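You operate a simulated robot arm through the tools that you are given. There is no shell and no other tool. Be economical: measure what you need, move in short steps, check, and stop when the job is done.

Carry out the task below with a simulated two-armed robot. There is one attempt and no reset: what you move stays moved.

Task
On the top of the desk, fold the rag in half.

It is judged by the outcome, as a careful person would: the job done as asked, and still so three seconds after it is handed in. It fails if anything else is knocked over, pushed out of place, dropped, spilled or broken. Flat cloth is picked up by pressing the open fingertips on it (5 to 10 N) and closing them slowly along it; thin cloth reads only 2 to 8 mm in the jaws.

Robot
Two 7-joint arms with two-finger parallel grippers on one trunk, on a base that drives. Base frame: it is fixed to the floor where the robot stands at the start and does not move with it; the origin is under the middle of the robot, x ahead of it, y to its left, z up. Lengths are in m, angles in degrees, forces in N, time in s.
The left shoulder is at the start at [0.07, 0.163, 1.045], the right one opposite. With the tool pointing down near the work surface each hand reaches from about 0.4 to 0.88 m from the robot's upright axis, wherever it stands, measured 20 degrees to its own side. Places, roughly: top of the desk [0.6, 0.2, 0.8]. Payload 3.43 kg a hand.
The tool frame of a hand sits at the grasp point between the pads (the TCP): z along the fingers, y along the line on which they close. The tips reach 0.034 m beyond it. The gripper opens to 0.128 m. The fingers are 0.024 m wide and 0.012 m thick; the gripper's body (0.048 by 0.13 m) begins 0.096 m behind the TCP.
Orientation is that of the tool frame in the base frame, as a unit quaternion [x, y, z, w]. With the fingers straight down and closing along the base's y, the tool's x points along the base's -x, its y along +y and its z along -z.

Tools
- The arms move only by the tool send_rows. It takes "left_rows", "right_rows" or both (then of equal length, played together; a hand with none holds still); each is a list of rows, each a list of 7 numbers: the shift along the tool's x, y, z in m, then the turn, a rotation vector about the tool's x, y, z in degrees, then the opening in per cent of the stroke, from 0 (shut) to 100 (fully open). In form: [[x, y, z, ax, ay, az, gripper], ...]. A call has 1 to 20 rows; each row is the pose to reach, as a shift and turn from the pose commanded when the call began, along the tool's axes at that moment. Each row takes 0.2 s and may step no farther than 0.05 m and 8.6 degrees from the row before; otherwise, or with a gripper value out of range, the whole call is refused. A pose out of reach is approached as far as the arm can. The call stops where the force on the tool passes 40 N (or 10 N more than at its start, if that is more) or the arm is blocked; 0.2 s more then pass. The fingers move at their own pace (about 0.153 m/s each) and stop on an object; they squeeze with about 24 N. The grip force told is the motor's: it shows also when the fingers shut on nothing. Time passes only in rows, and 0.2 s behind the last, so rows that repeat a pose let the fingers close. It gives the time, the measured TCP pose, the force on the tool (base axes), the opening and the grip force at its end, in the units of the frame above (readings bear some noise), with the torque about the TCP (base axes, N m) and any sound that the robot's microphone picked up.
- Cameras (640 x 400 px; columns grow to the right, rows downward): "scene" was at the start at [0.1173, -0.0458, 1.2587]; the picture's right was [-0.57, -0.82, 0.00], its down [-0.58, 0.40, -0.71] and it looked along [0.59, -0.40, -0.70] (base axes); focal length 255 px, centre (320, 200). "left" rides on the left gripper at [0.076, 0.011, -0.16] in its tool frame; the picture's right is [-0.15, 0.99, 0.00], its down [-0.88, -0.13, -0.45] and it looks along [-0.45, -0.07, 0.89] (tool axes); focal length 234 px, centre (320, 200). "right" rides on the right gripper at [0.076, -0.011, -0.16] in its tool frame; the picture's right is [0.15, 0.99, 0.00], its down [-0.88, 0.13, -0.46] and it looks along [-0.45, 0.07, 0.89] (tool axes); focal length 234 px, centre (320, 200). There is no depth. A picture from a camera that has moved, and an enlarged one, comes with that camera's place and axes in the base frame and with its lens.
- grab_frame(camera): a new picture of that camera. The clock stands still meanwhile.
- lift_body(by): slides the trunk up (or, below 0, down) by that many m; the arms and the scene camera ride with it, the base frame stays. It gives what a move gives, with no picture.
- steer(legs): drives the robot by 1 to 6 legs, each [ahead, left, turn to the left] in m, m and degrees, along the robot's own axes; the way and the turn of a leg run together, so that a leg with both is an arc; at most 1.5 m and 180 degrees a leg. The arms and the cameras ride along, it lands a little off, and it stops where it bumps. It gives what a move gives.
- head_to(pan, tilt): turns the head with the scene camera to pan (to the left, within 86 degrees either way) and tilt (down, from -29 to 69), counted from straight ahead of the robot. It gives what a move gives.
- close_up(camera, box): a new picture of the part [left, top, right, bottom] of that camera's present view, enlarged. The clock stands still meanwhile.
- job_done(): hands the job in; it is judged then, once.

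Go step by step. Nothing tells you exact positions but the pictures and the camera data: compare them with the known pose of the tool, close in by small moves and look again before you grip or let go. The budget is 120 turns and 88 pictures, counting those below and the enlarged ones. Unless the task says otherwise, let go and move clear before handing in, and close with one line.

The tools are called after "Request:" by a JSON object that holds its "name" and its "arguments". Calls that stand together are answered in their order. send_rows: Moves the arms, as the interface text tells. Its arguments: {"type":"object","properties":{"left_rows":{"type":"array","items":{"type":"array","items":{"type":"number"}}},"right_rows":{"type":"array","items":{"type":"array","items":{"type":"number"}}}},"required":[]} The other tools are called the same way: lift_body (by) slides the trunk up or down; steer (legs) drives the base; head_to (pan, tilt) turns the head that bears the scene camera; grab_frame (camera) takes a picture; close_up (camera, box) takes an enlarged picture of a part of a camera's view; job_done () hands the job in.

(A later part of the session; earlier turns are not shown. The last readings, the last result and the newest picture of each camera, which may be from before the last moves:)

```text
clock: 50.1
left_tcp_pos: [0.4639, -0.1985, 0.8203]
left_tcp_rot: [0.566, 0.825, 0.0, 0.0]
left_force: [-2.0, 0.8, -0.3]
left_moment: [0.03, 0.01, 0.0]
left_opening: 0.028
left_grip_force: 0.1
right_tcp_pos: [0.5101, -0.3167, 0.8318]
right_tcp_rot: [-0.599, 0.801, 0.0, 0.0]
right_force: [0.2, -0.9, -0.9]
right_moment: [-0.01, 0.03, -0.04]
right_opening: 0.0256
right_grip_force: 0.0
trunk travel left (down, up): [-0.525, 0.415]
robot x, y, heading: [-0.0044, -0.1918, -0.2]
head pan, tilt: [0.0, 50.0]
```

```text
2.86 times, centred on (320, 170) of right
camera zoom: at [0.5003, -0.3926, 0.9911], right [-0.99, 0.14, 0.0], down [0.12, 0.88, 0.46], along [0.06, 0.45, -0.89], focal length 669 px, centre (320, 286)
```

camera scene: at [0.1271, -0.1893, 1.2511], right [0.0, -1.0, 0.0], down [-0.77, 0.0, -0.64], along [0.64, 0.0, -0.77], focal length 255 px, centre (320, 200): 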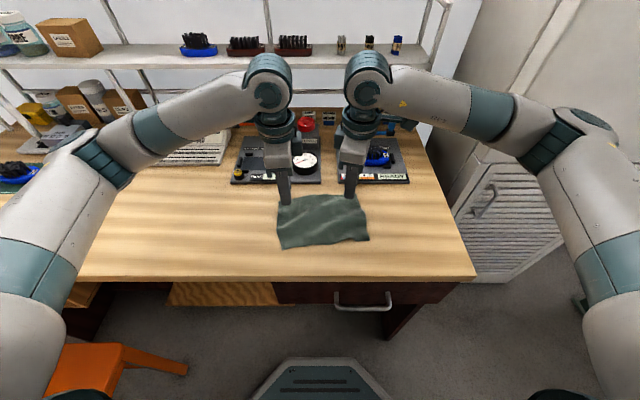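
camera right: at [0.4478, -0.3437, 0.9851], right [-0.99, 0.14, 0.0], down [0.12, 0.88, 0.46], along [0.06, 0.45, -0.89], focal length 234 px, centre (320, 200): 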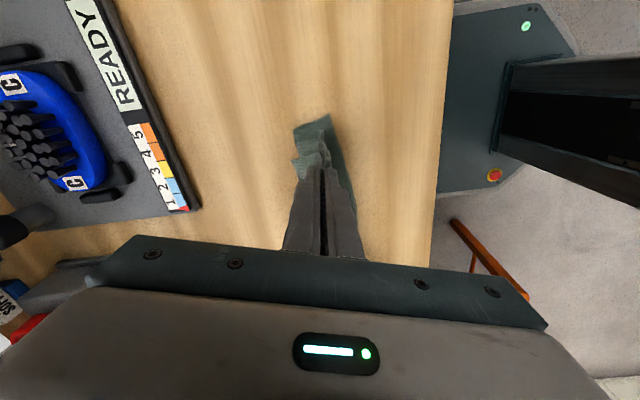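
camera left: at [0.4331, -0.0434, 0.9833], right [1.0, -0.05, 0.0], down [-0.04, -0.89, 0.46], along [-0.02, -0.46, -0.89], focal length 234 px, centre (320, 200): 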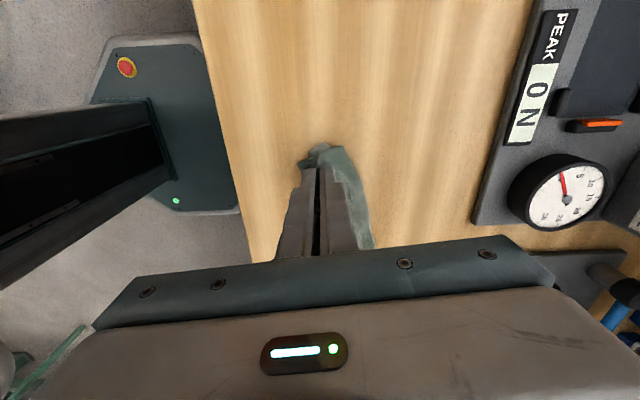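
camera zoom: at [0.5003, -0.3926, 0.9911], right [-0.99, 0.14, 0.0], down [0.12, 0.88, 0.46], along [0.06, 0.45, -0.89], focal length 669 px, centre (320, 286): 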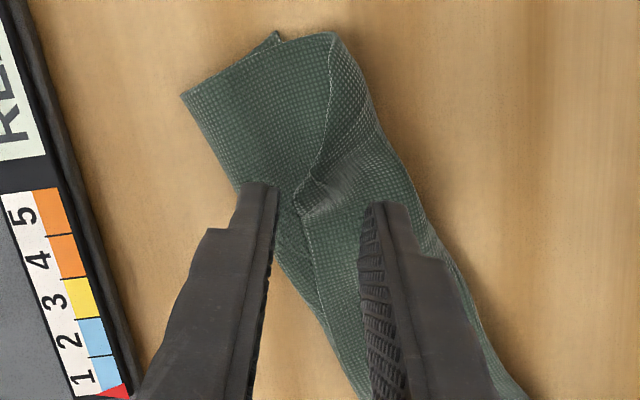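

Both views are clear. I'll shift the left hand 2 cm to the top layer's corner, then lower both.

Request:
{"name": "send_rows", "arguments": {"left_rows": [[0.01, 0, 0.002, 0, 0, 0, 20], [0.019, 0, 0.008, 0, 0, 0, 18], [0.019, 0, 0.015, 0, 0, 0, 18], [0.019, 0, 0.018, 0, 0, 0, 18]], "right_rows": [[0.003, 0, 0.008, 0, 0, 0, 20], [0.005, 0, 0.016, 0, 0, 0, 20], [0.005, 0, 0.024, 0, 0, 0, 20], [0.005, 0, 0.029, 0, 0, 0, 20]]}}

Request:
{"name": "close_up", "arguments": {"camera": "left", "box": [240, 100, 400, 220]}}

Request:
{"name": "close_up", "arguments": {"camera": "right", "box": [240, 100, 400, 220]}}

```text
clock: 51.1
left_tcp_pos: [0.4571, -0.1802, 0.8017]
left_tcp_rot: [0.567, 0.824, 0.0, -0.001]
left_force: [-0.6, -0.2, 1.0]
left_moment: [0.04, 0.03, -0.03]
left_opening: 0.0228
left_grip_force: 0.1
right_tcp_pos: [0.5085, -0.3214, 0.8036]
right_tcp_rot: [-0.599, 0.801, 0.001, -0.001]
right_force: [-0.6, 0.0, 0.9]
right_moment: [0.03, -0.01, 0.02]
right_opening: 0.0258
right_grip_force: 0.1
trunk travel left (down, up): [-0.525, 0.415]
robot x, y, heading: [-0.0013, -0.1882, -0.3]
head pan, tilt: [0.0, 50.0]
```

```text
3.33 times, centred on (320, 160) of left
camera zoom: at [0.44, -0.1065, 0.961], right [0.98, 0.22, 0.0], down [0.19, -0.87, 0.46], along [0.1, -0.44, -0.89], focal length 781 px, centre (320, 333)
```

zoom: 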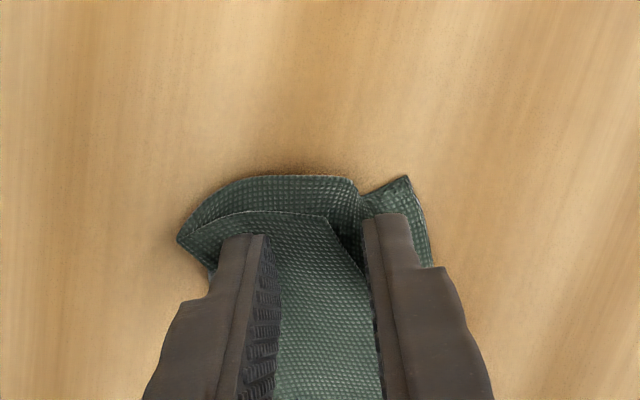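

```text
3.33 times, centred on (320, 160) of right
camera zoom: at [0.4991, -0.3967, 0.9628], right [-0.99, 0.14, 0.0], down [0.12, 0.88, 0.46], along [0.06, 0.45, -0.89], focal length 781 px, centre (320, 333)
```

zoom: 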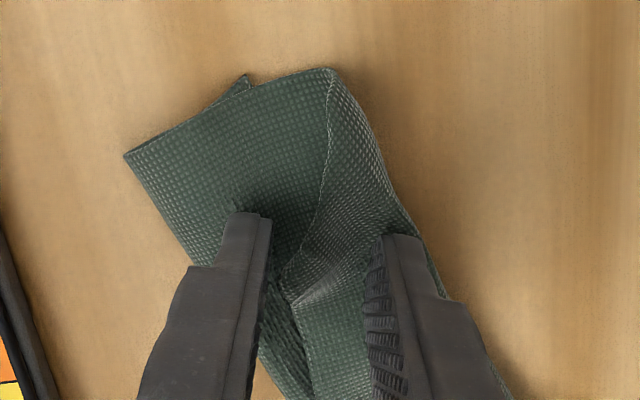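

Both straddle the top layer's free corners nicely. I'll press a touch more and check the force.

Request:
{"name": "send_rows", "arguments": {"left_rows": [[0, 0, 0.002, 0, 0, 0, 18], [0, 0, 0.004, 0, 0, 0, 18]], "right_rows": [[0, 0, 0.002, 0, 0, 0, 20], [0, 0, 0.004, 0, 0, 0, 20]]}}

```text
clock: 51.7
left_tcp_pos: [0.4573, -0.1799, 0.7974]
left_tcp_rot: [0.567, 0.824, 0.0, 0.0]
left_force: [0.7, -0.1, 2.9]
left_moment: [-0.02, -0.01, 0.02]
left_opening: 0.0226
left_grip_force: 0.0
right_tcp_pos: [0.5091, -0.3215, 0.7984]
right_tcp_rot: [-0.599, 0.801, 0.001, 0.0]
right_force: [-0.6, -0.1, 0.2]
right_moment: [0.02, -0.03, -0.01]
right_opening: 0.0262
right_grip_force: 0.1
trunk travel left (down, up): [-0.525, 0.415]
robot x, y, heading: [-0.0005, -0.1885, 0.1]
head pan, tilt: [0.0, 50.0]
```

Request:
{"name": "send_rows", "arguments": {"left_rows": [[0, 0, 0.0007, 0, 0, 0, 18], [0, 0, 0.0007, 0, 0, 0, 16], [0, 0, 0.0007, 0, 0, 0, 14], [0, 0, 0.0007, 0, 0, 0, 12], [0, 0, 0.0007, 0, 0, 0, 10], [0, 0, 0.0007, 0, 0, 0, 8], [0, 0, 0.0007, 0, 0, 0, 6], [0, 0, 0.0007, 0, 0, 0, 4], [0, 0, 0.0007, 0, 0, 0, 2], [0, 0, 0.0007, 0, 0, 0, 0], [0, 0, 0.0007, 0, 0, 0, 0], [0, 0, 0.0007, 0, 0, 0, 0]], "right_rows": [[0, 0, 0.001, 0, 0, 0, 20], [0, 0, 0.001, 0, 0, 0, 18], [0, 0, 0.001, 0, 0, 0, 16], [0, 0, 0.001, 0, 0, 0, 14], [0, 0, 0.001, 0, 0, 0, 12], [0, 0, 0.001, 0, 0, 0, 10], [0, 0, 0.001, 0, 0, 0, 8], [0, 0, 0.001, 0, 0, 0, 6], [0, 0, 0.001, 0, 0, 0, 4], [0, 0, 0.001, 0, 0, 0, 2], [0, 0, 0.001, 0, 0, 0, 0], [0, 0, 0.001, 0, 0, 0, 0]]}}

Request:
{"name": "close_up", "arguments": {"camera": "left", "box": [240, 100, 400, 220]}}

Request:
{"name": "close_up", "arguments": {"camera": "right", "box": [240, 100, 400, 220]}}

```text
clock: 54.3
left_tcp_pos: [0.457, -0.1797, 0.7962]
left_tcp_rot: [0.566, 0.824, 0.0, 0.001]
left_force: [0.5, -0.5, 11.5]
left_moment: [0.03, 0.01, -0.01]
left_opening: 0.0
left_grip_force: 24.1
right_tcp_pos: [0.5098, -0.3214, 0.7996]
right_tcp_rot: [-0.599, 0.801, 0.001, 0.0]
right_force: [-0.7, 0.3, 0.0]
right_moment: [0.02, -0.01, 0.02]
right_opening: 0.0025
right_grip_force: 23.8
trunk travel left (down, up): [-0.525, 0.415]
robot x, y, heading: [-0.0017, -0.1935, -0.1]
head pan, tilt: [0.0, 50.0]
```

```text
3.33 times, centred on (320, 160) of left
camera zoom: at [0.4393, -0.1066, 0.9567], right [0.98, 0.22, 0.0], down [0.19, -0.87, 0.46], along [0.1, -0.44, -0.89], focal length 781 px, centre (320, 333)
```

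zoom: 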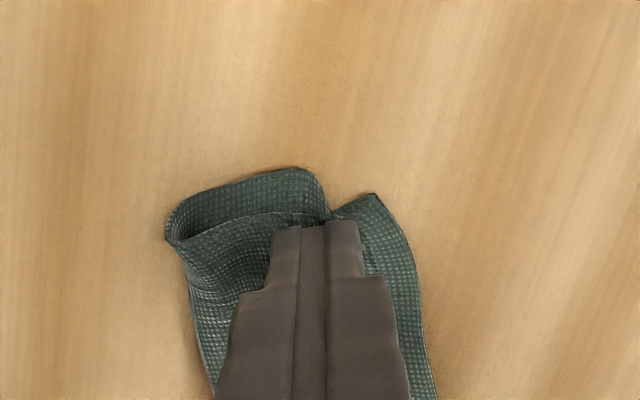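

```text
3.33 times, centred on (320, 160) of right
camera zoom: at [0.4983, -0.397, 0.9583], right [-0.99, 0.14, 0.0], down [0.12, 0.88, 0.46], along [0.06, 0.45, -0.89], focal length 781 px, centre (320, 333)
```

zoom: 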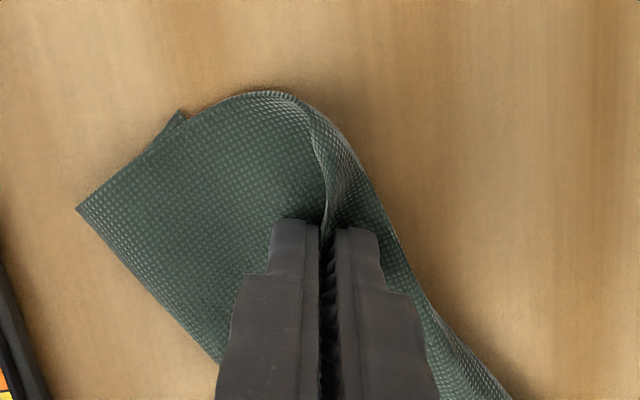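

The right holds the corner, but the left slipped. I'll retry the left 9 mm further in, pressing a bit firmer.

Request:
{"name": "send_rows", "arguments": {"left_rows": [[0, 0, -0.008, 0, 0, 0, 0], [0, -0.005, -0.01, 0, 0, 0, 18], [0, -0.009, -0.01, 0, 0, 0, 18], [0, -0.009, -0.004, 0, 0, 0, 18], [0, -0.009, 0, 0, 0, 0, 18], [0, -0.009, 0.001, 0, 0, 0, 18]]}}

Request:
{"name": "close_up", "arguments": {"camera": "left", "box": [240, 100, 400, 220]}}

```text
clock: 55.7
left_tcp_pos: [0.4477, -0.186, 0.7976]
left_tcp_rot: [0.566, 0.824, 0.0, 0.001]
left_force: [-0.2, 0.4, 13.1]
left_moment: [0.17, -0.04, 0.01]
left_opening: 0.0225
left_grip_force: 0.0
right_tcp_pos: [0.5086, -0.3217, 0.7984]
right_tcp_rot: [-0.599, 0.801, 0.0, -0.001]
right_force: [-0.3, 0.3, 0.1]
right_moment: [0.01, 0.01, 0.01]
right_opening: 0.0025
right_grip_force: 24.5
trunk travel left (down, up): [-0.525, 0.415]
robot x, y, heading: [0.002, -0.1934, -0.1]
head pan, tilt: [0.0, 50.0]
```

```text
3.33 times, centred on (320, 160) of left
camera zoom: at [0.4308, -0.1101, 0.9563], right [0.98, 0.22, 0.0], down [0.19, -0.87, 0.46], along [0.1, -0.45, -0.89], focal length 781 px, centre (320, 333)
```

zoom: 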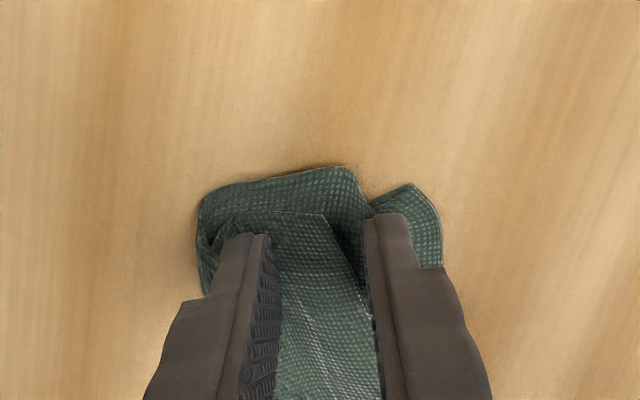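

Request:
{"name": "send_rows", "arguments": {"left_rows": [[0, 0, -0.0005, 0, 0, 0, 16.5], [0, 0, -0.0005, 0, 0, 0, 15], [0, 0, -0.0005, 0, 0, 0, 13.5], [0, 0, -0.0005, 0, 0, 0, 12], [0, 0, -0.0005, 0, 0, 0, 10.5], [0, 0, -0.0005, 0, 0, 0, 9], [0, 0, -0.0005, 0, 0, 0, 7.5], [0, 0, -0.0005, 0, 0, 0, 6], [0, 0, -0.0005, 0, 0, 0, 4], [0, 0, -0.0005, 0, 0, 0, 2], [0, 0, -0.0005, 0, 0, 0, 0], [0, 0, -0.0005, 0, 0, 0, 0]]}}

Request:
{"name": "close_up", "arguments": {"camera": "left", "box": [240, 100, 400, 220]}}

```text
clock: 58.3
left_tcp_pos: [0.4471, -0.1835, 0.7966]
left_tcp_rot: [0.566, 0.824, 0.0, 0.0]
left_force: [-0.3, -2.8, 19.8]
left_moment: [-0.01, 0.04, -0.03]
left_opening: 0.0027
left_grip_force: 23.9
right_tcp_pos: [0.5082, -0.3204, 0.8002]
right_tcp_rot: [-0.599, 0.801, 0.002, 0.001]
right_force: [-0.6, 1.1, 0.0]
right_moment: [0.11, 0.02, -0.04]
right_opening: 0.0024
right_grip_force: 24.3
trunk travel left (down, up): [-0.525, 0.415]
robot x, y, heading: [0.0025, -0.1908, 0.1]
head pan, tilt: [0.0, 50.0]
```

```text
3.33 times, centred on (320, 160) of left
camera zoom: at [0.43, -0.1103, 0.9564], right [0.98, 0.22, 0.0], down [0.19, -0.87, 0.46], along [0.1, -0.44, -0.89], focal length 781 px, centre (320, 333)
```

zoom: 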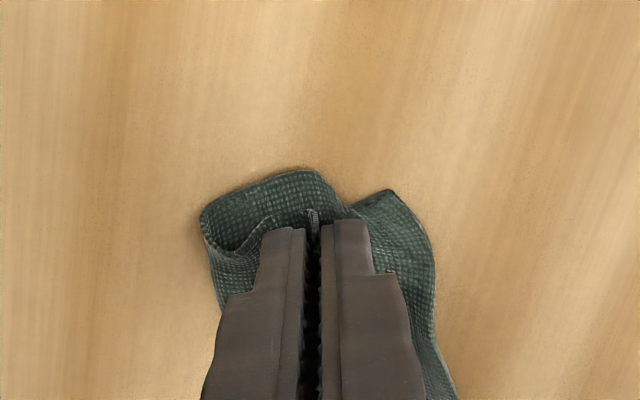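

Both hands now hold the edge. I'll lift straight up and look.

Request:
{"name": "send_rows", "arguments": {"left_rows": [[0, 0, -0.02, 0, 0, 0, 0], [0, 0, -0.04, 0, 0, 0, 0], [0, 0, -0.06, 0, 0, 0, 0], [0, 0, -0.075, 0, 0, 0, 0], [0, 0, -0.075, 0, 0, 0, 0]], "right_rows": [[0, 0, -0.02, 0, 0, 0, 0], [0, 0, -0.04, 0, 0, 0, 0], [0, 0, -0.06, 0, 0, 0, 0], [0, 0, -0.075, 0, 0, 0, 0], [0, 0, -0.075, 0, 0, 0, 0]]}}

Request:
{"name": "close_up", "arguments": {"camera": "scene", "box": [260, 140, 400, 240]}}

Request:
{"name": "grab_frame", "arguments": {"camera": "right"}}

Request:
{"name": "grab_frame", "arguments": {"camera": "left"}}

```text
clock: 59.5
left_tcp_pos: [0.448, -0.1829, 0.87]
left_tcp_rot: [0.566, 0.824, 0.001, -0.002]
left_force: [1.0, -1.8, 1.0]
left_moment: [-0.04, -0.02, -0.02]
left_opening: 0.0024
left_grip_force: 24.3
right_tcp_pos: [0.5093, -0.3218, 0.8734]
right_tcp_rot: [-0.599, 0.801, 0.002, -0.001]
right_force: [-0.9, 2.3, 0.2]
right_moment: [0.02, 0.04, -0.02]
right_opening: 0.0027
right_grip_force: 24.3
trunk travel left (down, up): [-0.525, 0.415]
robot x, y, heading: [-0.0019, -0.189, -0.1]
head pan, tilt: [0.0, 50.0]
```

```text
4.00 times, centred on (330, 190) of scene
camera zoom: at [0.127, -0.1891, 1.251], right [0.0, -1.0, 0.0], down [-0.77, 0.0, -0.64], along [0.64, 0.0, -0.77], focal length 1020 px, centre (280, 240)
```

zoom: 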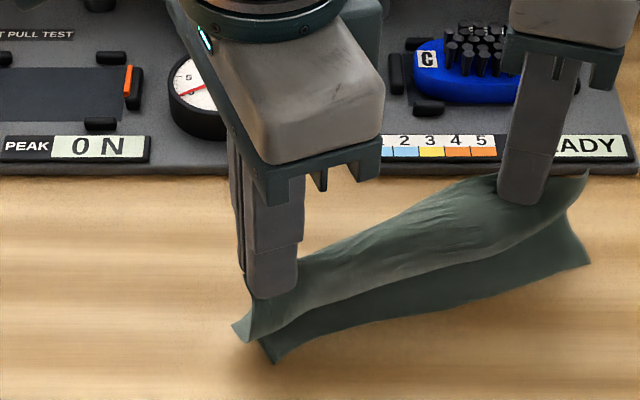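

```text
17 pictures are left
camera right: at [0.4991, -0.3969, 1.0331], right [-0.99, 0.14, 0.0], down [0.12, 0.88, 0.46], along [0.06, 0.45, -0.89], focal length 234 px, centre (320, 200)
```

right: 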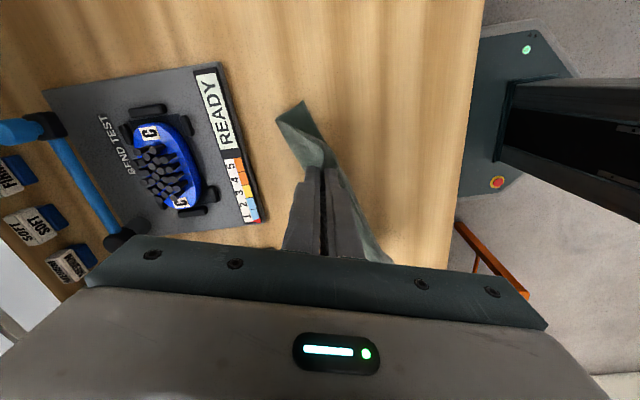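

```text
16 pictures are left
camera left: at [0.4317, -0.1095, 1.0302], right [0.98, 0.22, 0.0], down [0.2, -0.87, 0.45], along [0.1, -0.44, -0.89], focal length 234 px, centre (320, 200)
```

left: 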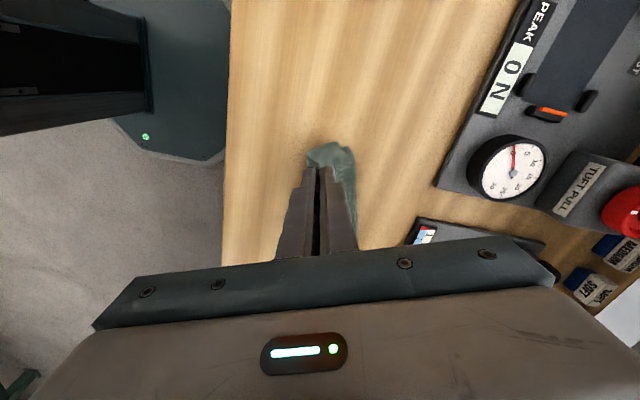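

The rag is nicely held along its far edge and opening up. I'll lift it clear so it hangs straight, bring it toward the robot, and then lay it down in half with a controlled arc.

Request:
{"name": "send_rows", "arguments": {"left_rows": [[0, 0, -0.02, 0, 0, 0, 0], [0, 0, -0.04, 0, 0, 0, 0], [0, 0, -0.055, 0, 0, 0, 0], [0, 0, -0.068, 0, 0, 0, 0], [0.004, -0.006, -0.068, 0, 0, 2, 0], [0.008, -0.012, -0.068, 0, 0, 4, 0], [0.013, -0.0197, -0.068, 0, 0, 7, 0], [0.013, -0.0197, -0.068, 0, 0, 7, 0], [0.013, -0.0197, -0.068, 0, 0, 7, 0]], "right_rows": [[0, 0, -0.02, 0, 0, 0, 0], [0, 0, -0.04, 0, 0, 0, 0], [0, 0, -0.055, 0, 0, 0, 0], [0, 0, -0.065, 0, 0, 0, 0], [0.005, 0.015, -0.065, 0, 0, 0, 0], [0.01, 0.03, -0.065, 0, 0, 0, 0], [0.0148, 0.0467, -0.065, 0, 0, 0, 0], [0.0148, 0.0467, -0.065, 0, 0, 0, 0], [0.0148, 0.0467, -0.065, 0, 0, 0, 0]]}}

Request:
{"name": "close_up", "arguments": {"camera": "scene", "box": [250, 130, 410, 260]}}

```text
clock: 61.5
left_tcp_pos: [0.4248, -0.1789, 0.9398]
left_tcp_rot: [0.616, 0.787, 0.0, 0.0]
left_force: [0.2, 0.0, 0.0]
left_moment: [0.0, 0.03, -0.01]
left_opening: 0.0021
left_grip_force: 24.1
right_tcp_pos: [0.4596, -0.322, 0.938]
right_tcp_rot: [-0.599, 0.801, 0.001, 0.0]
right_force: [0.0, 0.1, -0.5]
right_moment: [-0.01, -0.02, 0.01]
right_opening: 0.0024
right_grip_force: 24.4
trunk travel left (down, up): [-0.525, 0.415]
robot x, y, heading: [-0.0012, -0.1875, 0.1]
head pan, tilt: [0.0, 50.0]
```

```text
3.08 times, centred on (330, 195) of scene
camera zoom: at [0.1265, -0.1891, 1.2511], right [0.0, -1.0, 0.0], down [-0.77, 0.0, -0.64], along [0.64, 0.0, -0.77], focal length 784 px, centre (289, 215)
```

zoom: 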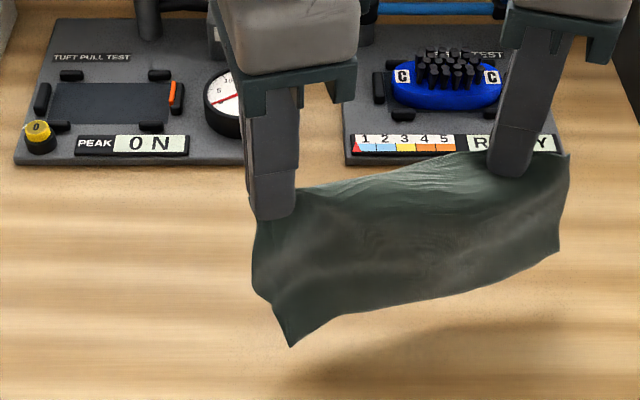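

The rag now hangs open from its far edge. I'll lower it while moving forward so the lower half lies flat on the desk.

Request:
{"name": "send_rows", "arguments": {"left_rows": [[0, 0, 0.015, 0, 0, 0, 0], [0, 0.006, 0.023, 0, 0, 0, 0], [0, 0.014, 0.032, 0, 0, 0, 0], [0, 0.022, 0.041, 0, 0, 0, 0], [0, 0.032, 0.051, 0, 0, 0, 0], [0, 0.042, 0.061, 0, 0, 0, 0], [0, 0.053, 0.071, 0, 0, 0, 0], [0, 0.063, 0.08, 0, 0, 0, 0], [0, 0.072, 0.087, 0, 0, 0, 0], [0, 0.072, 0.087, 0, 0, 0, 0]], "right_rows": [[0, 0, 0.015, 0, 0, 0, 0], [-0.003, -0.0052, 0.023, 0, 0, 0, 0], [-0.007, -0.0121, 0.032, 0, 0, 0, 0], [-0.011, -0.019, 0.041, 0, 0, 0, 0], [-0.016, -0.0277, 0.051, 0, 0, 0, 0], [-0.021, -0.0364, 0.061, 0, 0, 0, 0], [-0.0265, -0.0459, 0.071, 0, 0, 0, 0], [-0.0315, -0.0546, 0.08, 0, 0, 0, 0], [-0.036, -0.0624, 0.087, 0, 0, 0, 0], [-0.036, -0.0624, 0.087, 0, 0, 0, 0]]}}

Request:
{"name": "close_up", "arguments": {"camera": "scene", "box": [250, 130, 410, 260]}}

```text
clock: 63.7
left_tcp_pos: [0.4952, -0.1598, 0.8517]
left_tcp_rot: [0.615, 0.788, 0.0, 0.0]
left_force: [0.0, -0.1, 0.1]
left_moment: [-0.02, 0.01, 0.02]
left_opening: 0.0022
left_grip_force: 24.0
right_tcp_pos: [0.5291, -0.3051, 0.851]
right_tcp_rot: [-0.599, 0.8, 0.0, -0.001]
right_force: [-0.7, 0.0, 0.8]
right_moment: [0.01, -0.01, -0.02]
right_opening: 0.0027
right_grip_force: 23.9
trunk travel left (down, up): [-0.525, 0.415]
robot x, y, heading: [0.0006, -0.1878, 0.1]
head pan, tilt: [0.0, 50.0]
```

```text
3.08 times, centred on (330, 195) of scene
camera zoom: at [0.1265, -0.1892, 1.2511], right [0.0, -1.0, 0.0], down [-0.77, 0.0, -0.64], along [0.64, 0.0, -0.77], focal length 784 px, centre (289, 215)
```

zoom: 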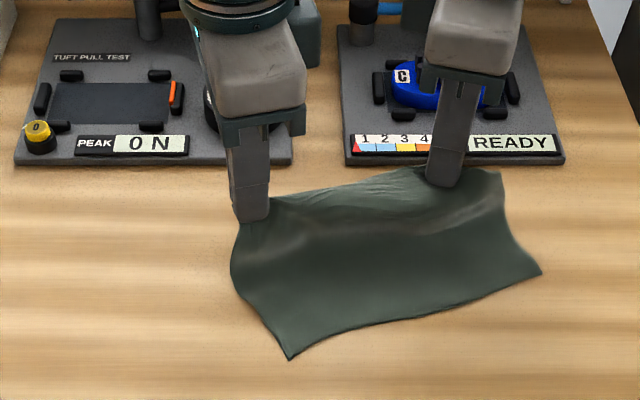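

The lower half is flat with near corners at about (.402, −.19) and (.478, −.382), and the upper half is held up. Now I'll arc the held edge back onto the near edge.

Request:
{"name": "send_rows", "arguments": {"left_rows": [[-0.0007, -0.0029, 0.0127, 0, 0, 0, 0], [-0.0036, -0.0158, 0.0057, 0, 0, 0, 0], [-0.0067, -0.0295, 0.0017, 0, 0, 0, 0], [-0.0103, -0.0452, 0.0027, 0, 0, 0, 0], [-0.0137, -0.06, 0.0087, 0, 0, 0, 0], [-0.0164, -0.0718, 0.0187, 0, 0, 0, 0], [-0.0184, -0.0806, 0.0307, 0, 0, 0, 0], [-0.0195, -0.0856, 0.0417, 0, 0, 0, 0], [-0.0202, -0.0885, 0.0487, 0, 0, 0, 0], [-0.0202, -0.0885, 0.0487, 0, 0, 0, 0]], "right_rows": [[0, 0, 0.01, 0, 0, 0, 0], [0.0015, 0.0014, 0.004, 0, 0, 0, 0], [0.0082, 0.0077, 0.001, 0, 0, 0, 0], [0.0186, 0.0176, 0.002, 0, 0, 0, 0], [0.029, 0.0274, 0.008, 0, 0, 0, 0], [0.0379, 0.0358, 0.018, 0, 0, 0, 0], [0.0445, 0.0421, 0.03, 0, 0, 0, 0], [0.0483, 0.0456, 0.041, 0, 0, 0, 0], [0.0505, 0.0477, 0.048, 0, 0, 0, 0], [0.0505, 0.0477, 0.048, 0, 0, 0, 0]]}}

Request:
{"name": "close_up", "arguments": {"camera": "scene", "box": [250, 140, 410, 260]}}

```text
clock: 65.9
left_tcp_pos: [0.4125, -0.2008, 0.8035]
left_tcp_rot: [0.615, 0.788, -0.001, -0.001]
left_force: [1.3, -0.5, 0.4]
left_moment: [-0.02, -0.04, 0.03]
left_opening: 0.0025
left_grip_force: 23.9
right_tcp_pos: [0.4704, -0.3399, 0.8033]
right_tcp_rot: [-0.599, 0.801, 0.001, -0.001]
right_force: [0.0, 0.2, 0.1]
right_moment: [0.05, 0.02, 0.0]
right_opening: 0.0024
right_grip_force: 24.2
trunk travel left (down, up): [-0.525, 0.415]
robot x, y, heading: [0.0032, -0.1902, 0.0]
head pan, tilt: [0.0, 50.0]
```

```text
3.33 times, centred on (330, 200) of scene
camera zoom: at [0.1267, -0.189, 1.2511], right [0.0, -1.0, 0.0], down [-0.77, 0.0, -0.64], along [0.64, 0.0, -0.77], focal length 850 px, centre (287, 200)
```

zoom: 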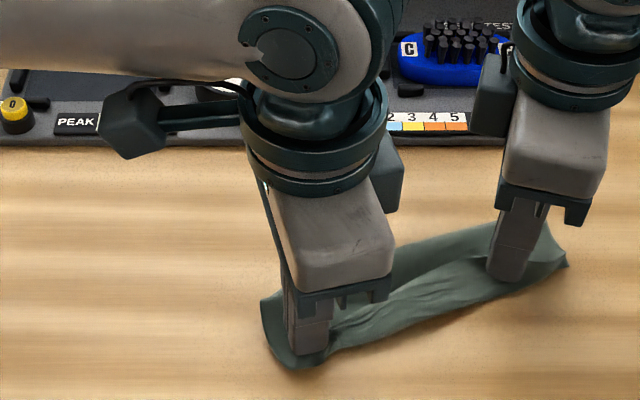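

The edges are aligned. I'll release gently, lift straight up, and move the hands aside.

Request:
{"name": "send_rows", "arguments": {"left_rows": [[0, -0.003, 0.003, 0, 0, 0, 0], [0, -0.003, 0.003, 0, 0, 0, 5], [0, -0.003, 0.003, 0, 0, 0, 10], [0, -0.003, 0.003, 0, 0, 0, 14], [0, -0.003, -0.01, 0, 0, 0, 14], [0, -0.003, -0.03, 0, 0, 0, 14], [0, -0.003, -0.07, 0, 0, 0, 14], [0.03, -0.003, -0.1, 0, 0, 0, 40], [0.07, -0.003, -0.12, 0, 0, 0, 80], [0.1, 0.02, -0.13, 0, 0, 0, 100], [0.13, 0.05, -0.13, 0, 0, 0, 100]], "right_rows": [[0, 0.003, 0.003, 0, 0, 0, 0], [0, 0.003, 0.003, 0, 0, 0, 5], [0, 0.003, 0.003, 0, 0, 0, 10], [0, 0.003, 0.003, 0, 0, 0, 14], [0, 0.003, -0.01, 0, 0, 0, 14], [0, 0.003, -0.03, 0, 0, 0, 14], [0, 0.003, -0.07, 0, 0, 0, 14], [0.02, 0.003, -0.1, 0, 0, 0, 40], [0.04, 0.0, -0.12, 0, 0, 0, 80], [0.06, 0.0, -0.12, 0, 0, 0, 100], [0.06, 0.0, -0.12, 0, 0, 0, 100]]}}

Request:
{"name": "close_up", "arguments": {"camera": "scene", "box": [290, 170, 400, 250]}}

Request:
{"name": "close_up", "arguments": {"camera": "right", "box": [230, 120, 410, 260]}}

```text
clock: 68.3
left_tcp_pos: [0.4321, -0.0628, 0.9313]
left_tcp_rot: [0.616, 0.788, -0.001, 0.0]
left_force: [-0.1, 0.3, -1.3]
left_moment: [-0.04, 0.0, 0.0]
left_opening: 0.1281
left_grip_force: 0.0
right_tcp_pos: [0.4552, -0.3958, 0.924]
right_tcp_rot: [-0.598, 0.801, 0.0, -0.001]
right_force: [0.1, 0.1, 0.6]
right_moment: [-0.05, -0.01, -0.01]
right_opening: 0.1282
right_grip_force: 0.1
trunk travel left (down, up): [-0.525, 0.415]
robot x, y, heading: [-0.0001, -0.191, -0.0]
head pan, tilt: [0.0, 50.0]
```

```text
5.00 times, centred on (345, 210) of scene
camera zoom: at [0.1269, -0.1868, 1.2511], right [0.0, -1.0, 0.0], down [-0.77, 0.0, -0.64], along [0.64, 0.0, -0.77], focal length 1274 px, centre (195, 150)
```

zoom: 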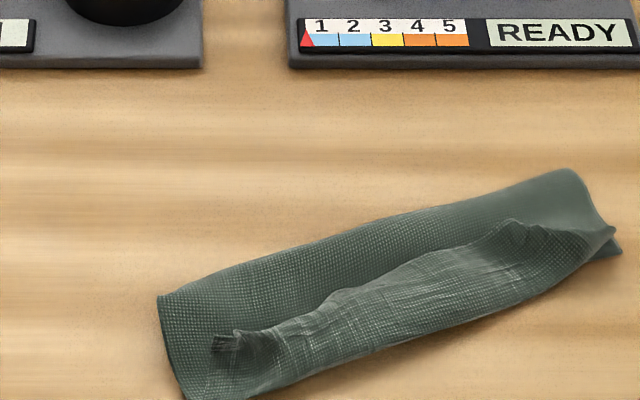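

```text
2.86 times, centred on (320, 190) of right
camera zoom: at [0.4438, -0.4714, 1.084], right [-0.99, 0.14, 0.0], down [0.12, 0.88, 0.45], along [0.06, 0.45, -0.89], focal length 669 px, centre (320, 229)
```

zoom: 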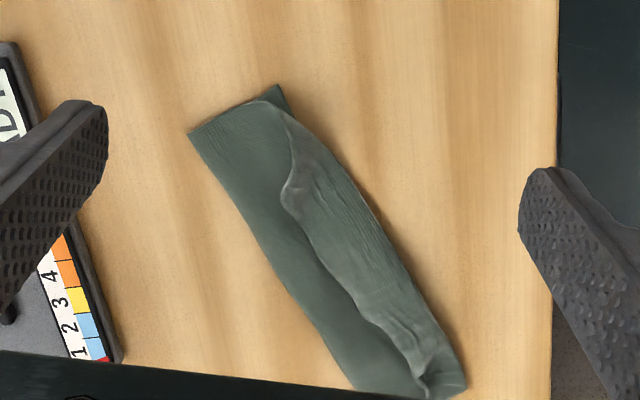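

The fold is right with the crease on the far side, but the top layer's free edge is curled back as a lip about 2.5 cm wide. I'll turn the right hand so its open fingers span the lip and sweep it over toward the near side.

Request:
{"name": "send_rows", "arguments": {"right_rows": [[-0.02, 0.002, 0, 0, 0, 7.4, 100], [-0.04, 0.005, 0, 0, 0, 14.8, 90], [-0.06, 0.008, 0, 0, 0, 22.1, 75], [-0.08, 0.01, 0, 0, 0, 29.5, 75], [-0.1, 0.013, 0.01, 0, 0, 36.9, 75], [-0.12, 0.016, 0.03, 0, 0, 44.3, 75], [-0.1385, 0.018, 0.06, 0, 0, 51.6, 75], [-0.1385, 0.018, 0.084, 0, 0, 51.6, 75]]}}

Request:
{"name": "close_up", "arguments": {"camera": "right", "box": [160, 60, 480, 260]}}

```text
clock: 70.1
left_tcp_pos: [0.4309, -0.0652, 0.932]
left_tcp_rot: [0.616, 0.788, 0.001, -0.001]
left_force: [-0.4, -0.8, -0.2]
left_moment: [-0.03, 0.01, -0.02]
left_opening: 0.128
left_grip_force: 0.1
right_tcp_pos: [0.4761, -0.261, 0.8391]
right_tcp_rot: [-0.19, 0.982, 0.0, -0.001]
right_force: [1.1, 0.0, -0.9]
right_moment: [0.01, -0.01, 0.03]
right_opening: 0.096
right_grip_force: 0.0
trunk travel left (down, up): [-0.525, 0.415]
robot x, y, heading: [0.0006, -0.1876, 0.1]
head pan, tilt: [0.0, 50.0]
```

```text
2.00 times, centred on (320, 160) of right
camera zoom: at [0.4096, -0.2993, 0.9988], right [-0.51, 0.86, 0.0], down [0.77, 0.45, 0.45], along [0.39, 0.23, -0.89], focal length 468 px, centre (320, 280)
```

zoom: 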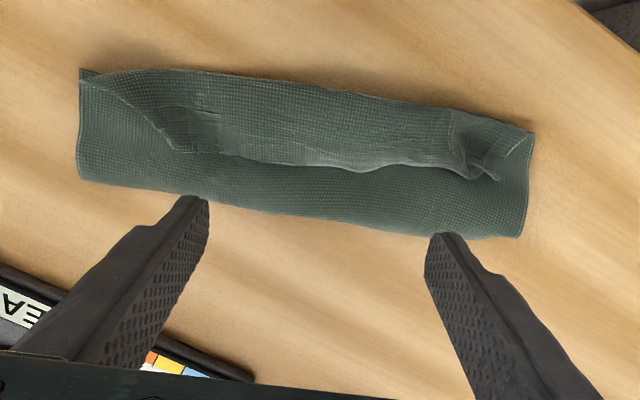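

The view is clear: the fingers span the lip well. I'll lower them lightly onto the top layer just inside the fold and sweep toward the robot to flip the lip over.

Request:
{"name": "send_rows", "arguments": {"right_rows": [[0.008, 0, 0.015, 0, 0, 0, 75], [0.008, 0, 0.028, 0, 0, 0, 75], [0.008, 0, 0.036, 0, 0, 0, 75], [0.016, 0, 0.036, 0, 0, 0, 75], [0.024, 0, 0.036, 0, 0, 0, 75], [0.032, 0, 0.035, 0, 0, 0, 75], [0.04, 0, 0.034, 0, 0, 0, 75], [0.048, 0, 0.033, 0, 0, 0, 75], [0.056, 0, 0.031, 0, 0, 0, 75], [0.064, 0, 0.029, 0, 0, 0, 75], [0.072, 0, 0.028, 0, 0, 0, 75], [0.08, 0, 0.028, 0, 0, 0, 75], [0.088, 0, 0.03, 0, 0, 0, 75], [0.096, 0, 0.03, 0, 0, 0, 75]]}}

Request:
{"name": "close_up", "arguments": {"camera": "scene", "box": [290, 170, 400, 250]}}

```text
clock: 73.1
left_tcp_pos: [0.4314, -0.0645, 0.9309]
left_tcp_rot: [0.615, 0.789, 0.001, 0.0]
left_force: [0.6, 0.3, -0.1]
left_moment: [-0.01, 0.01, -0.01]
left_opening: 0.1278
left_grip_force: 0.1
right_tcp_pos: [0.3874, -0.2961, 0.8102]
right_tcp_rot: [-0.19, 0.982, 0.001, -0.001]
right_force: [-0.6, 0.8, 0.5]
right_moment: [0.01, 0.01, -0.02]
right_opening: 0.096
right_grip_force: 0.1
trunk travel left (down, up): [-0.525, 0.415]
robot x, y, heading: [0.0009, -0.1926, -0.2]
head pan, tilt: [0.0, 50.0]
```

```text
5.00 times, centred on (345, 210) of scene
camera zoom: at [0.1266, -0.1891, 1.2511], right [0.0, -1.0, 0.0], down [-0.77, 0.0, -0.64], along [0.64, 0.0, -0.77], focal length 1274 px, centre (195, 150)
```

zoom: 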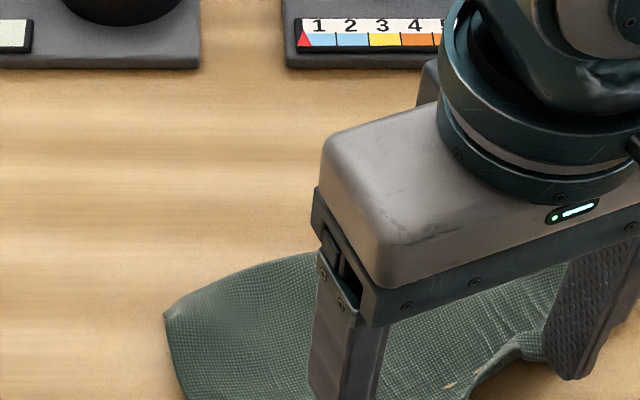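

The lip seems to have gone over. I'll raise the hand straight up and check.

Request:
{"name": "send_rows", "arguments": {"right_rows": [[0, 0, -0.03, 0, 0, 0, 75], [0, 0, -0.07, 0, 0, 0, 75], [-0.03, 0, -0.09, 0, 0, 0, 75], [-0.06, 0, -0.1, 0, 0, 0, 75]]}}

Request:
{"name": "close_up", "arguments": {"camera": "right", "box": [160, 60, 480, 260]}}

```text
clock: 74.1
left_tcp_pos: [0.4309, -0.0643, 0.9314]
left_tcp_rot: [0.616, 0.788, -0.001, -0.001]
left_force: [-0.3, 0.0, -0.2]
left_moment: [0.01, 0.02, 0.0]
left_opening: 0.1278
left_grip_force: 0.1
right_tcp_pos: [0.443, -0.274, 0.9108]
right_tcp_rot: [-0.191, 0.982, 0.001, -0.001]
right_force: [0.3, 0.0, -0.4]
right_moment: [0.02, -0.02, 0.01]
right_opening: 0.0961
right_grip_force: 0.1
trunk travel left (down, up): [-0.525, 0.415]
robot x, y, heading: [-0.0032, -0.191, 0.0]
head pan, tilt: [0.0, 50.0]
```

```text
2.00 times, centred on (320, 160) of right
camera zoom: at [0.3769, -0.3127, 1.07], right [-0.51, 0.86, 0.0], down [0.77, 0.45, 0.45], along [0.39, 0.23, -0.89], focal length 468 px, centre (320, 280)
```

zoom: 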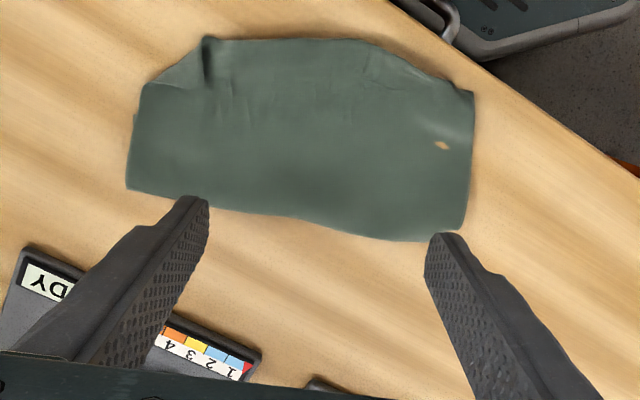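

The lip has fully unrolled: it's now a clean fold along the far side, but the top layer overhangs the near side by about 5 cm because the fold line sits too far forward. I'll back the base 8 cm for reach, grip the overhanging near edge (no curl on this face), and re-lay the fold evenly.

Request:
{"name": "steer", "arguments": {"legs": [[-0.08, 0, 0]]}}

```text
clock: 75.2
left_tcp_pos: [0.3505, -0.064, 0.9322]
left_tcp_rot: [0.615, 0.789, 0.0, 0.0]
left_force: [-0.8, 0.1, 0.8]
left_moment: [-0.03, -0.02, 0.03]
left_opening: 0.1282
left_grip_force: 0.0
right_tcp_pos: [0.3627, -0.2747, 0.9114]
right_tcp_rot: [-0.19, 0.982, 0.001, 0.0]
right_force: [-0.3, 0.3, 0.1]
right_moment: [0.01, -0.01, -0.01]
right_opening: 0.0961
right_grip_force: 0.1
trunk travel left (down, up): [-0.525, 0.415]
robot x, y, heading: [-0.0797, -0.1895, 0.1]
head pan, tilt: [0.0, 50.0]
```

Request:
{"name": "send_rows", "arguments": {"left_rows": [[-0.04, 0, 0, 0, 0, 0, 60], [-0.08, -0.005, 0.01, 0, 0, 0, 30], [-0.12, -0.01, 0.03, 0, 0, 0, 16], [-0.162, -0.0144, 0.05, 0, 0, 0, 16], [-0.162, -0.0144, 0.085, 0, 0, 0, 16], [-0.162, -0.0144, 0.1, 0, 0, 0, 16]], "right_rows": [[0, -0.03, 0, 0, 0, 0, 50], [-0.005, -0.06, 0.01, 0, 0, 0, 18], [-0.012, -0.0825, 0.03, 0, 0, 0, 18], [-0.012, -0.0825, 0.05, 0, 0, 0, 18], [-0.012, -0.0825, 0.07, 0, 0, 0, 18], [-0.012, -0.0825, 0.079, 0, 0, 0, 18]]}}

Request:
{"name": "close_up", "arguments": {"camera": "scene", "box": [260, 150, 420, 270]}}

Request:
{"name": "close_up", "arguments": {"camera": "left", "box": [220, 100, 420, 240]}}

```text
clock: 76.5
left_tcp_pos: [0.3762, -0.2268, 0.8307]
left_tcp_rot: [0.616, 0.788, 0.0, -0.001]
left_force: [-0.2, -0.5, -0.2]
left_moment: [0.01, 0.01, 0.01]
left_opening: 0.0204
left_grip_force: 0.1
right_tcp_pos: [0.4047, -0.3472, 0.8307]
right_tcp_rot: [-0.19, 0.982, 0.001, -0.001]
right_force: [-0.2, 0.1, -1.0]
right_moment: [-0.02, 0.0, 0.01]
right_opening: 0.0235
right_grip_force: 0.1
trunk travel left (down, up): [-0.525, 0.415]
robot x, y, heading: [-0.082, -0.1911, -0.1]
head pan, tilt: [0.0, 50.0]
```

```text
3.33 times, centred on (340, 210) of scene
camera zoom: at [0.0467, -0.1897, 1.2511], right [0.0, -1.0, 0.0], down [-0.77, 0.0, -0.64], along [0.64, 0.0, -0.77], focal length 850 px, centre (253, 167)
```

zoom: 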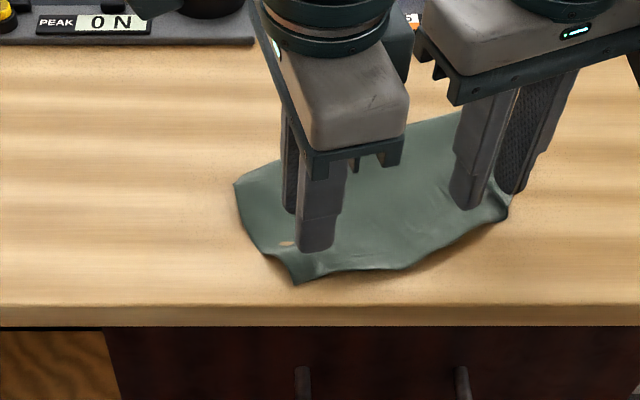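

```text
2.86 times, centred on (320, 170) of left
camera zoom: at [0.3683, -0.1503, 0.9909], right [1.0, 0.1, 0.0], down [0.09, -0.89, 0.46], along [0.04, -0.45, -0.89], focal length 669 px, centre (320, 286)
```

zoom: 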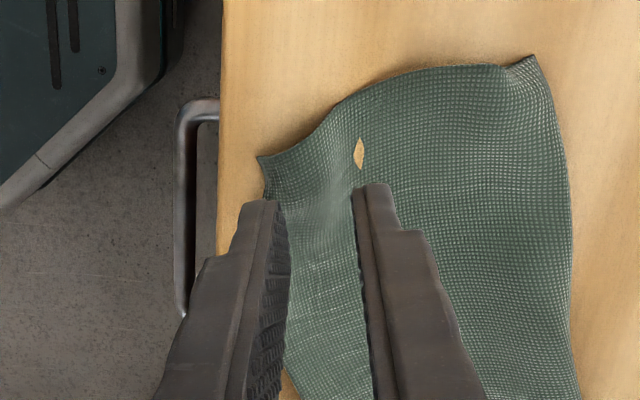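

Both hands are well placed on the overhanging edge. I'll lower to contact.

Request:
{"name": "send_rows", "arguments": {"left_rows": [[0.004, 0.001, 0.012, 0, 0, 0, 16], [0.005, 0.002, 0.024, 0, 0, 0, 16], [0.005, 0.002, 0.031, 0, 0, 0, 16], [0.005, 0.002, 0.034, 0, 0, 0, 16]], "right_rows": [[0, 0, 0.012, 0, 0, 0, 18], [0, 0, 0.024, 0, 0, 0, 18], [0, 0, 0.031, 0, 0, 0, 18], [0, 0, 0.034, 0, 0, 0, 18]]}}

```text
clock: 77.5
left_tcp_pos: [0.3778, -0.2203, 0.7959]
left_tcp_rot: [0.616, 0.788, -0.001, -0.001]
left_force: [-0.3, 0.7, -0.2]
left_moment: [-0.02, -0.01, 0.02]
left_opening: 0.0206
left_grip_force: 0.0
right_tcp_pos: [0.4041, -0.3466, 0.797]
right_tcp_rot: [-0.191, 0.982, 0.001, -0.001]
right_force: [-0.9, -0.1, 0.9]
right_moment: [-0.01, 0.01, 0.03]
right_opening: 0.023
right_grip_force: 0.1
trunk travel left (down, up): [-0.525, 0.415]
robot x, y, heading: [-0.0821, -0.1897, -0.1]
head pan, tilt: [0.0, 50.0]
```

Request:
{"name": "send_rows", "arguments": {"left_rows": [[0, 0, 0.001, 0, 0, 0, 16], [0, 0, 0.0015, 0, 0, 0, 16]], "right_rows": [[0, 0, 0.001, 0, 0, 0, 18], [0, 0, 0.0015, 0, 0, 0, 18]]}}

```text
clock: 78.2
left_tcp_pos: [0.3777, -0.2203, 0.7954]
left_tcp_rot: [0.616, 0.788, 0.0, 0.001]
left_force: [-0.4, 0.6, 1.2]
left_moment: [-0.01, 0.03, 0.0]
left_opening: 0.0205
left_grip_force: 0.0
right_tcp_pos: [0.4048, -0.3463, 0.7961]
right_tcp_rot: [-0.191, 0.982, 0.001, 0.0]
right_force: [-0.2, -0.6, 3.6]
right_moment: [0.01, 0.01, -0.02]
right_opening: 0.023
right_grip_force: 0.0
trunk travel left (down, up): [-0.525, 0.415]
robot x, y, heading: [-0.079, -0.1895, 0.1]
head pan, tilt: [0.0, 50.0]
```

Request:
{"name": "send_rows", "arguments": {"left_rows": [[0, 0, 0.001, 0, 0, 0, 16], [0, 0, 0.0011, 0, 0, 0, 16]], "right_rows": [[0, 0, 0.0006, 0, 0, 0, 18], [0, 0, 0.0006, 0, 0, 0, 18]]}}

```text
clock: 78.8
left_tcp_pos: [0.3775, -0.2205, 0.7956]
left_tcp_rot: [0.615, 0.788, 0.0, 0.001]
left_force: [2.1, -1.6, 8.3]
left_moment: [-0.05, 0.02, 0.01]
left_opening: 0.0204
left_grip_force: 0.0
right_tcp_pos: [0.4035, -0.3478, 0.7955]
right_tcp_rot: [-0.191, 0.982, 0.002, -0.001]
right_force: [2.4, -0.5, 6.7]
right_moment: [0.06, -0.07, 0.0]
right_opening: 0.0232
right_grip_force: 0.0
trunk travel left (down, up): [-0.525, 0.415]
robot x, y, heading: [-0.0819, -0.1894, 0.2]
head pan, tilt: [0.0, 50.0]
```

Pressing at 8 and 7 N. I'll close both slowly.

Request:
{"name": "send_rows", "arguments": {"left_rows": [[0, 0, 0, 0, 0, 0, 15], [0, 0, 0, 0, 0, 0, 13.5], [0, 0, 0, 0, 0, 0, 12], [0, 0, 0, 0, 0, 0, 10.5], [0, 0, 0, 0, 0, 0, 9], [0, 0, 0, 0, 0, 0, 7.5], [0, 0, 0, 0, 0, 0, 6], [0, 0, 0, 0, 0, 0, 4.5], [0, 0, 0, 0, 0, 0, 3], [0, 0, 0, 0, 0, 0, 1.5], [0, 0, 0, 0, 0, 0, 0], [0, 0, 0, 0, 0, 0, 0]], "right_rows": [[0, 0, 0.0004, 0, 0, 0, 16.5], [0, 0, 0.0004, 0, 0, 0, 15], [0, 0, 0.0004, 0, 0, 0, 13.5], [0, 0, 0.0004, 0, 0, 0, 12], [0, 0, 0.0004, 0, 0, 0, 10.5], [0, 0, 0.0004, 0, 0, 0, 9], [0, 0, 0.0004, 0, 0, 0, 7.5], [0, 0, 0.0004, 0, 0, 0, 6], [0, 0, 0.0004, 0, 0, 0, 4], [0, 0, 0.0004, 0, 0, 0, 2], [0, 0, 0.0004, 0, 0, 0, 0], [0, 0, 0.0004, 0, 0, 0, 0]]}}

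```text
clock: 81.3
left_tcp_pos: [0.3762, -0.2196, 0.7956]
left_tcp_rot: [0.615, 0.788, 0.0, 0.001]
left_force: [-1.0, 0.6, 10.8]
left_moment: [0.0, 0.04, 0.02]
left_opening: 0.0
left_grip_force: 23.9
right_tcp_pos: [0.4027, -0.3465, 0.7951]
right_tcp_rot: [-0.191, 0.982, 0.0, 0.0]
right_force: [-0.3, -1.3, 15.5]
right_moment: [0.0, -0.06, -0.01]
right_opening: 0.0018
right_grip_force: 23.8
trunk travel left (down, up): [-0.525, 0.415]
robot x, y, heading: [-0.0797, -0.1919, -0.3]
head pan, tilt: [0.0, 50.0]
```

The right holds; the left slid off. I'll retry the left slightly further in with a wider gap.

Request:
{"name": "send_rows", "arguments": {"left_rows": [[0, 0, -0.008, 0, 0, 0, 0], [-0.002, 0.004, -0.01, 0, 0, 0, 21], [-0.004, 0.008, -0.01, 0, 0, 0, 21], [-0.004, 0.008, -0.004, 0, 0, 0, 21], [-0.004, 0.008, 0, 0, 0, 0, 21], [-0.004, 0.008, 0.0002, 0, 0, 0, 21]]}}

```text
clock: 82.8
left_tcp_pos: [0.3853, -0.2221, 0.7955]
left_tcp_rot: [0.615, 0.788, 0.0, 0.002]
left_force: [-0.8, 1.7, 8.2]
left_moment: [0.05, 0.06, 0.01]
left_opening: 0.027
left_grip_force: 0.3
right_tcp_pos: [0.404, -0.3461, 0.7957]
right_tcp_rot: [-0.191, 0.982, 0.0, 0.0]
right_force: [-0.2, -1.9, 17.4]
right_moment: [-0.01, -0.06, 0.02]
right_opening: 0.0017
right_grip_force: 24.0
trunk travel left (down, up): [-0.525, 0.415]
robot x, y, heading: [-0.0784, -0.1886, 0.2]
head pan, tilt: [0.0, 50.0]
```

Request:
{"name": "send_rows", "arguments": {"left_rows": [[0, 0, 0.0004, 0, 0, 0, 20], [0, 0, 0.0004, 0, 0, 0, 18.5], [0, 0, 0.0004, 0, 0, 0, 17], [0, 0, 0.0004, 0, 0, 0, 15.5], [0, 0, 0.0004, 0, 0, 0, 14], [0, 0, 0.0004, 0, 0, 0, 12.5], [0, 0, 0.0004, 0, 0, 0, 11], [0, 0, 0.0004, 0, 0, 0, 9.5], [0, 0, 0.0004, 0, 0, 0, 8], [0, 0, 0.0004, 0, 0, 0, 6.5], [0, 0, 0.0004, 0, 0, 0, 5], [0, 0, 0.0004, 0, 0, 0, 3.5], [0, 0, 0.0004, 0, 0, 0, 2], [0, 0, 0.0004, 0, 0, 0, 0], [0, 0, 0.0004, 0, 0, 0, 0]]}}

```text
clock: 86.0
left_tcp_pos: [0.383, -0.2224, 0.7947]
left_tcp_rot: [0.616, 0.787, 0.0, 0.0]
left_force: [-2.1, -2.5, 25.3]
left_moment: [-0.07, 0.25, 0.01]
left_opening: 0.0021
left_grip_force: 24.2
right_tcp_pos: [0.4029, -0.3464, 0.7962]
right_tcp_rot: [-0.191, 0.982, 0.0, 0.001]
right_force: [2.3, 1.5, 8.3]
right_moment: [0.01, -0.11, 0.0]
right_opening: 0.0017
right_grip_force: 24.3
trunk travel left (down, up): [-0.525, 0.415]
robot x, y, heading: [-0.0837, -0.1903, 0.1]
head pan, tilt: [0.0, 50.0]
```

Both hands hold the edge now. I'll lift the rag up to hang (right slightly higher, since the left grip is further in).

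Request:
{"name": "send_rows", "arguments": {"left_rows": [[0, 0, -0.02, 0, 0, 0, 0], [0, 0, -0.04, 0, 0, 0, 0], [0, 0, -0.06, 0, 0, 0, 0], [0, 0, -0.085, 0, 0, 0, 0], [0, 0, -0.11, 0, 0, 0, 0], [-0.0015, 0.006, -0.13, 0, 0, 0, 0], [-0.0029, 0.0116, -0.1365, 0, 0, 0, 0], [-0.0029, 0.0116, -0.1365, 0, 0, 0, 0], [-0.0029, 0.0116, -0.1365, 0, 0, 0, 0]], "right_rows": [[0, 0, -0.022, 0, 0, 0, 0], [0, 0, -0.045, 0, 0, 0, 0], [0, 0, -0.068, 0, 0, 0, 0], [0, 0, -0.095, 0, 0, 0, 0], [0, 0, -0.125, 0, 0, 0, 0], [-0.005, -0.002, -0.145, 0, 0, 0, 0], [-0.011, -0.0045, -0.1555, 0, 0, 0, 0], [-0.011, -0.0045, -0.1555, 0, 0, 0, 0], [-0.011, -0.0045, -0.1555, 0, 0, 0, 0]]}}

Request:
{"name": "close_up", "arguments": {"camera": "scene", "box": [240, 130, 420, 270]}}

```text
clock: 88.0
left_tcp_pos: [0.3973, -0.2212, 0.9315]
left_tcp_rot: [0.616, 0.788, -0.001, -0.001]
left_force: [0.2, -0.5, -0.4]
left_moment: [0.0, 0.0, 0.0]
left_opening: 0.0018
left_grip_force: 24.1
right_tcp_pos: [0.4162, -0.3469, 0.9499]
right_tcp_rot: [-0.19, 0.982, 0.0, -0.001]
right_force: [-0.4, 0.0, 0.0]
right_moment: [0.05, 0.04, 0.02]
right_opening: 0.0018
right_grip_force: 24.1
trunk travel left (down, up): [-0.525, 0.415]
robot x, y, heading: [-0.0788, -0.1887, 0.0]
head pan, tilt: [0.0, 50.0]
```

```text
2.86 times, centred on (330, 200) of scene
camera zoom: at [0.0468, -0.1891, 1.2511], right [0.0, -1.0, 0.0], down [-0.77, 0.0, -0.64], along [0.64, 0.0, -0.77], focal length 728 px, centre (291, 200)
```

zoom: 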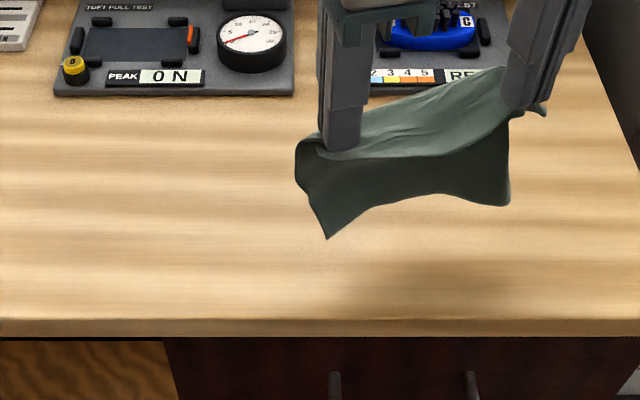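

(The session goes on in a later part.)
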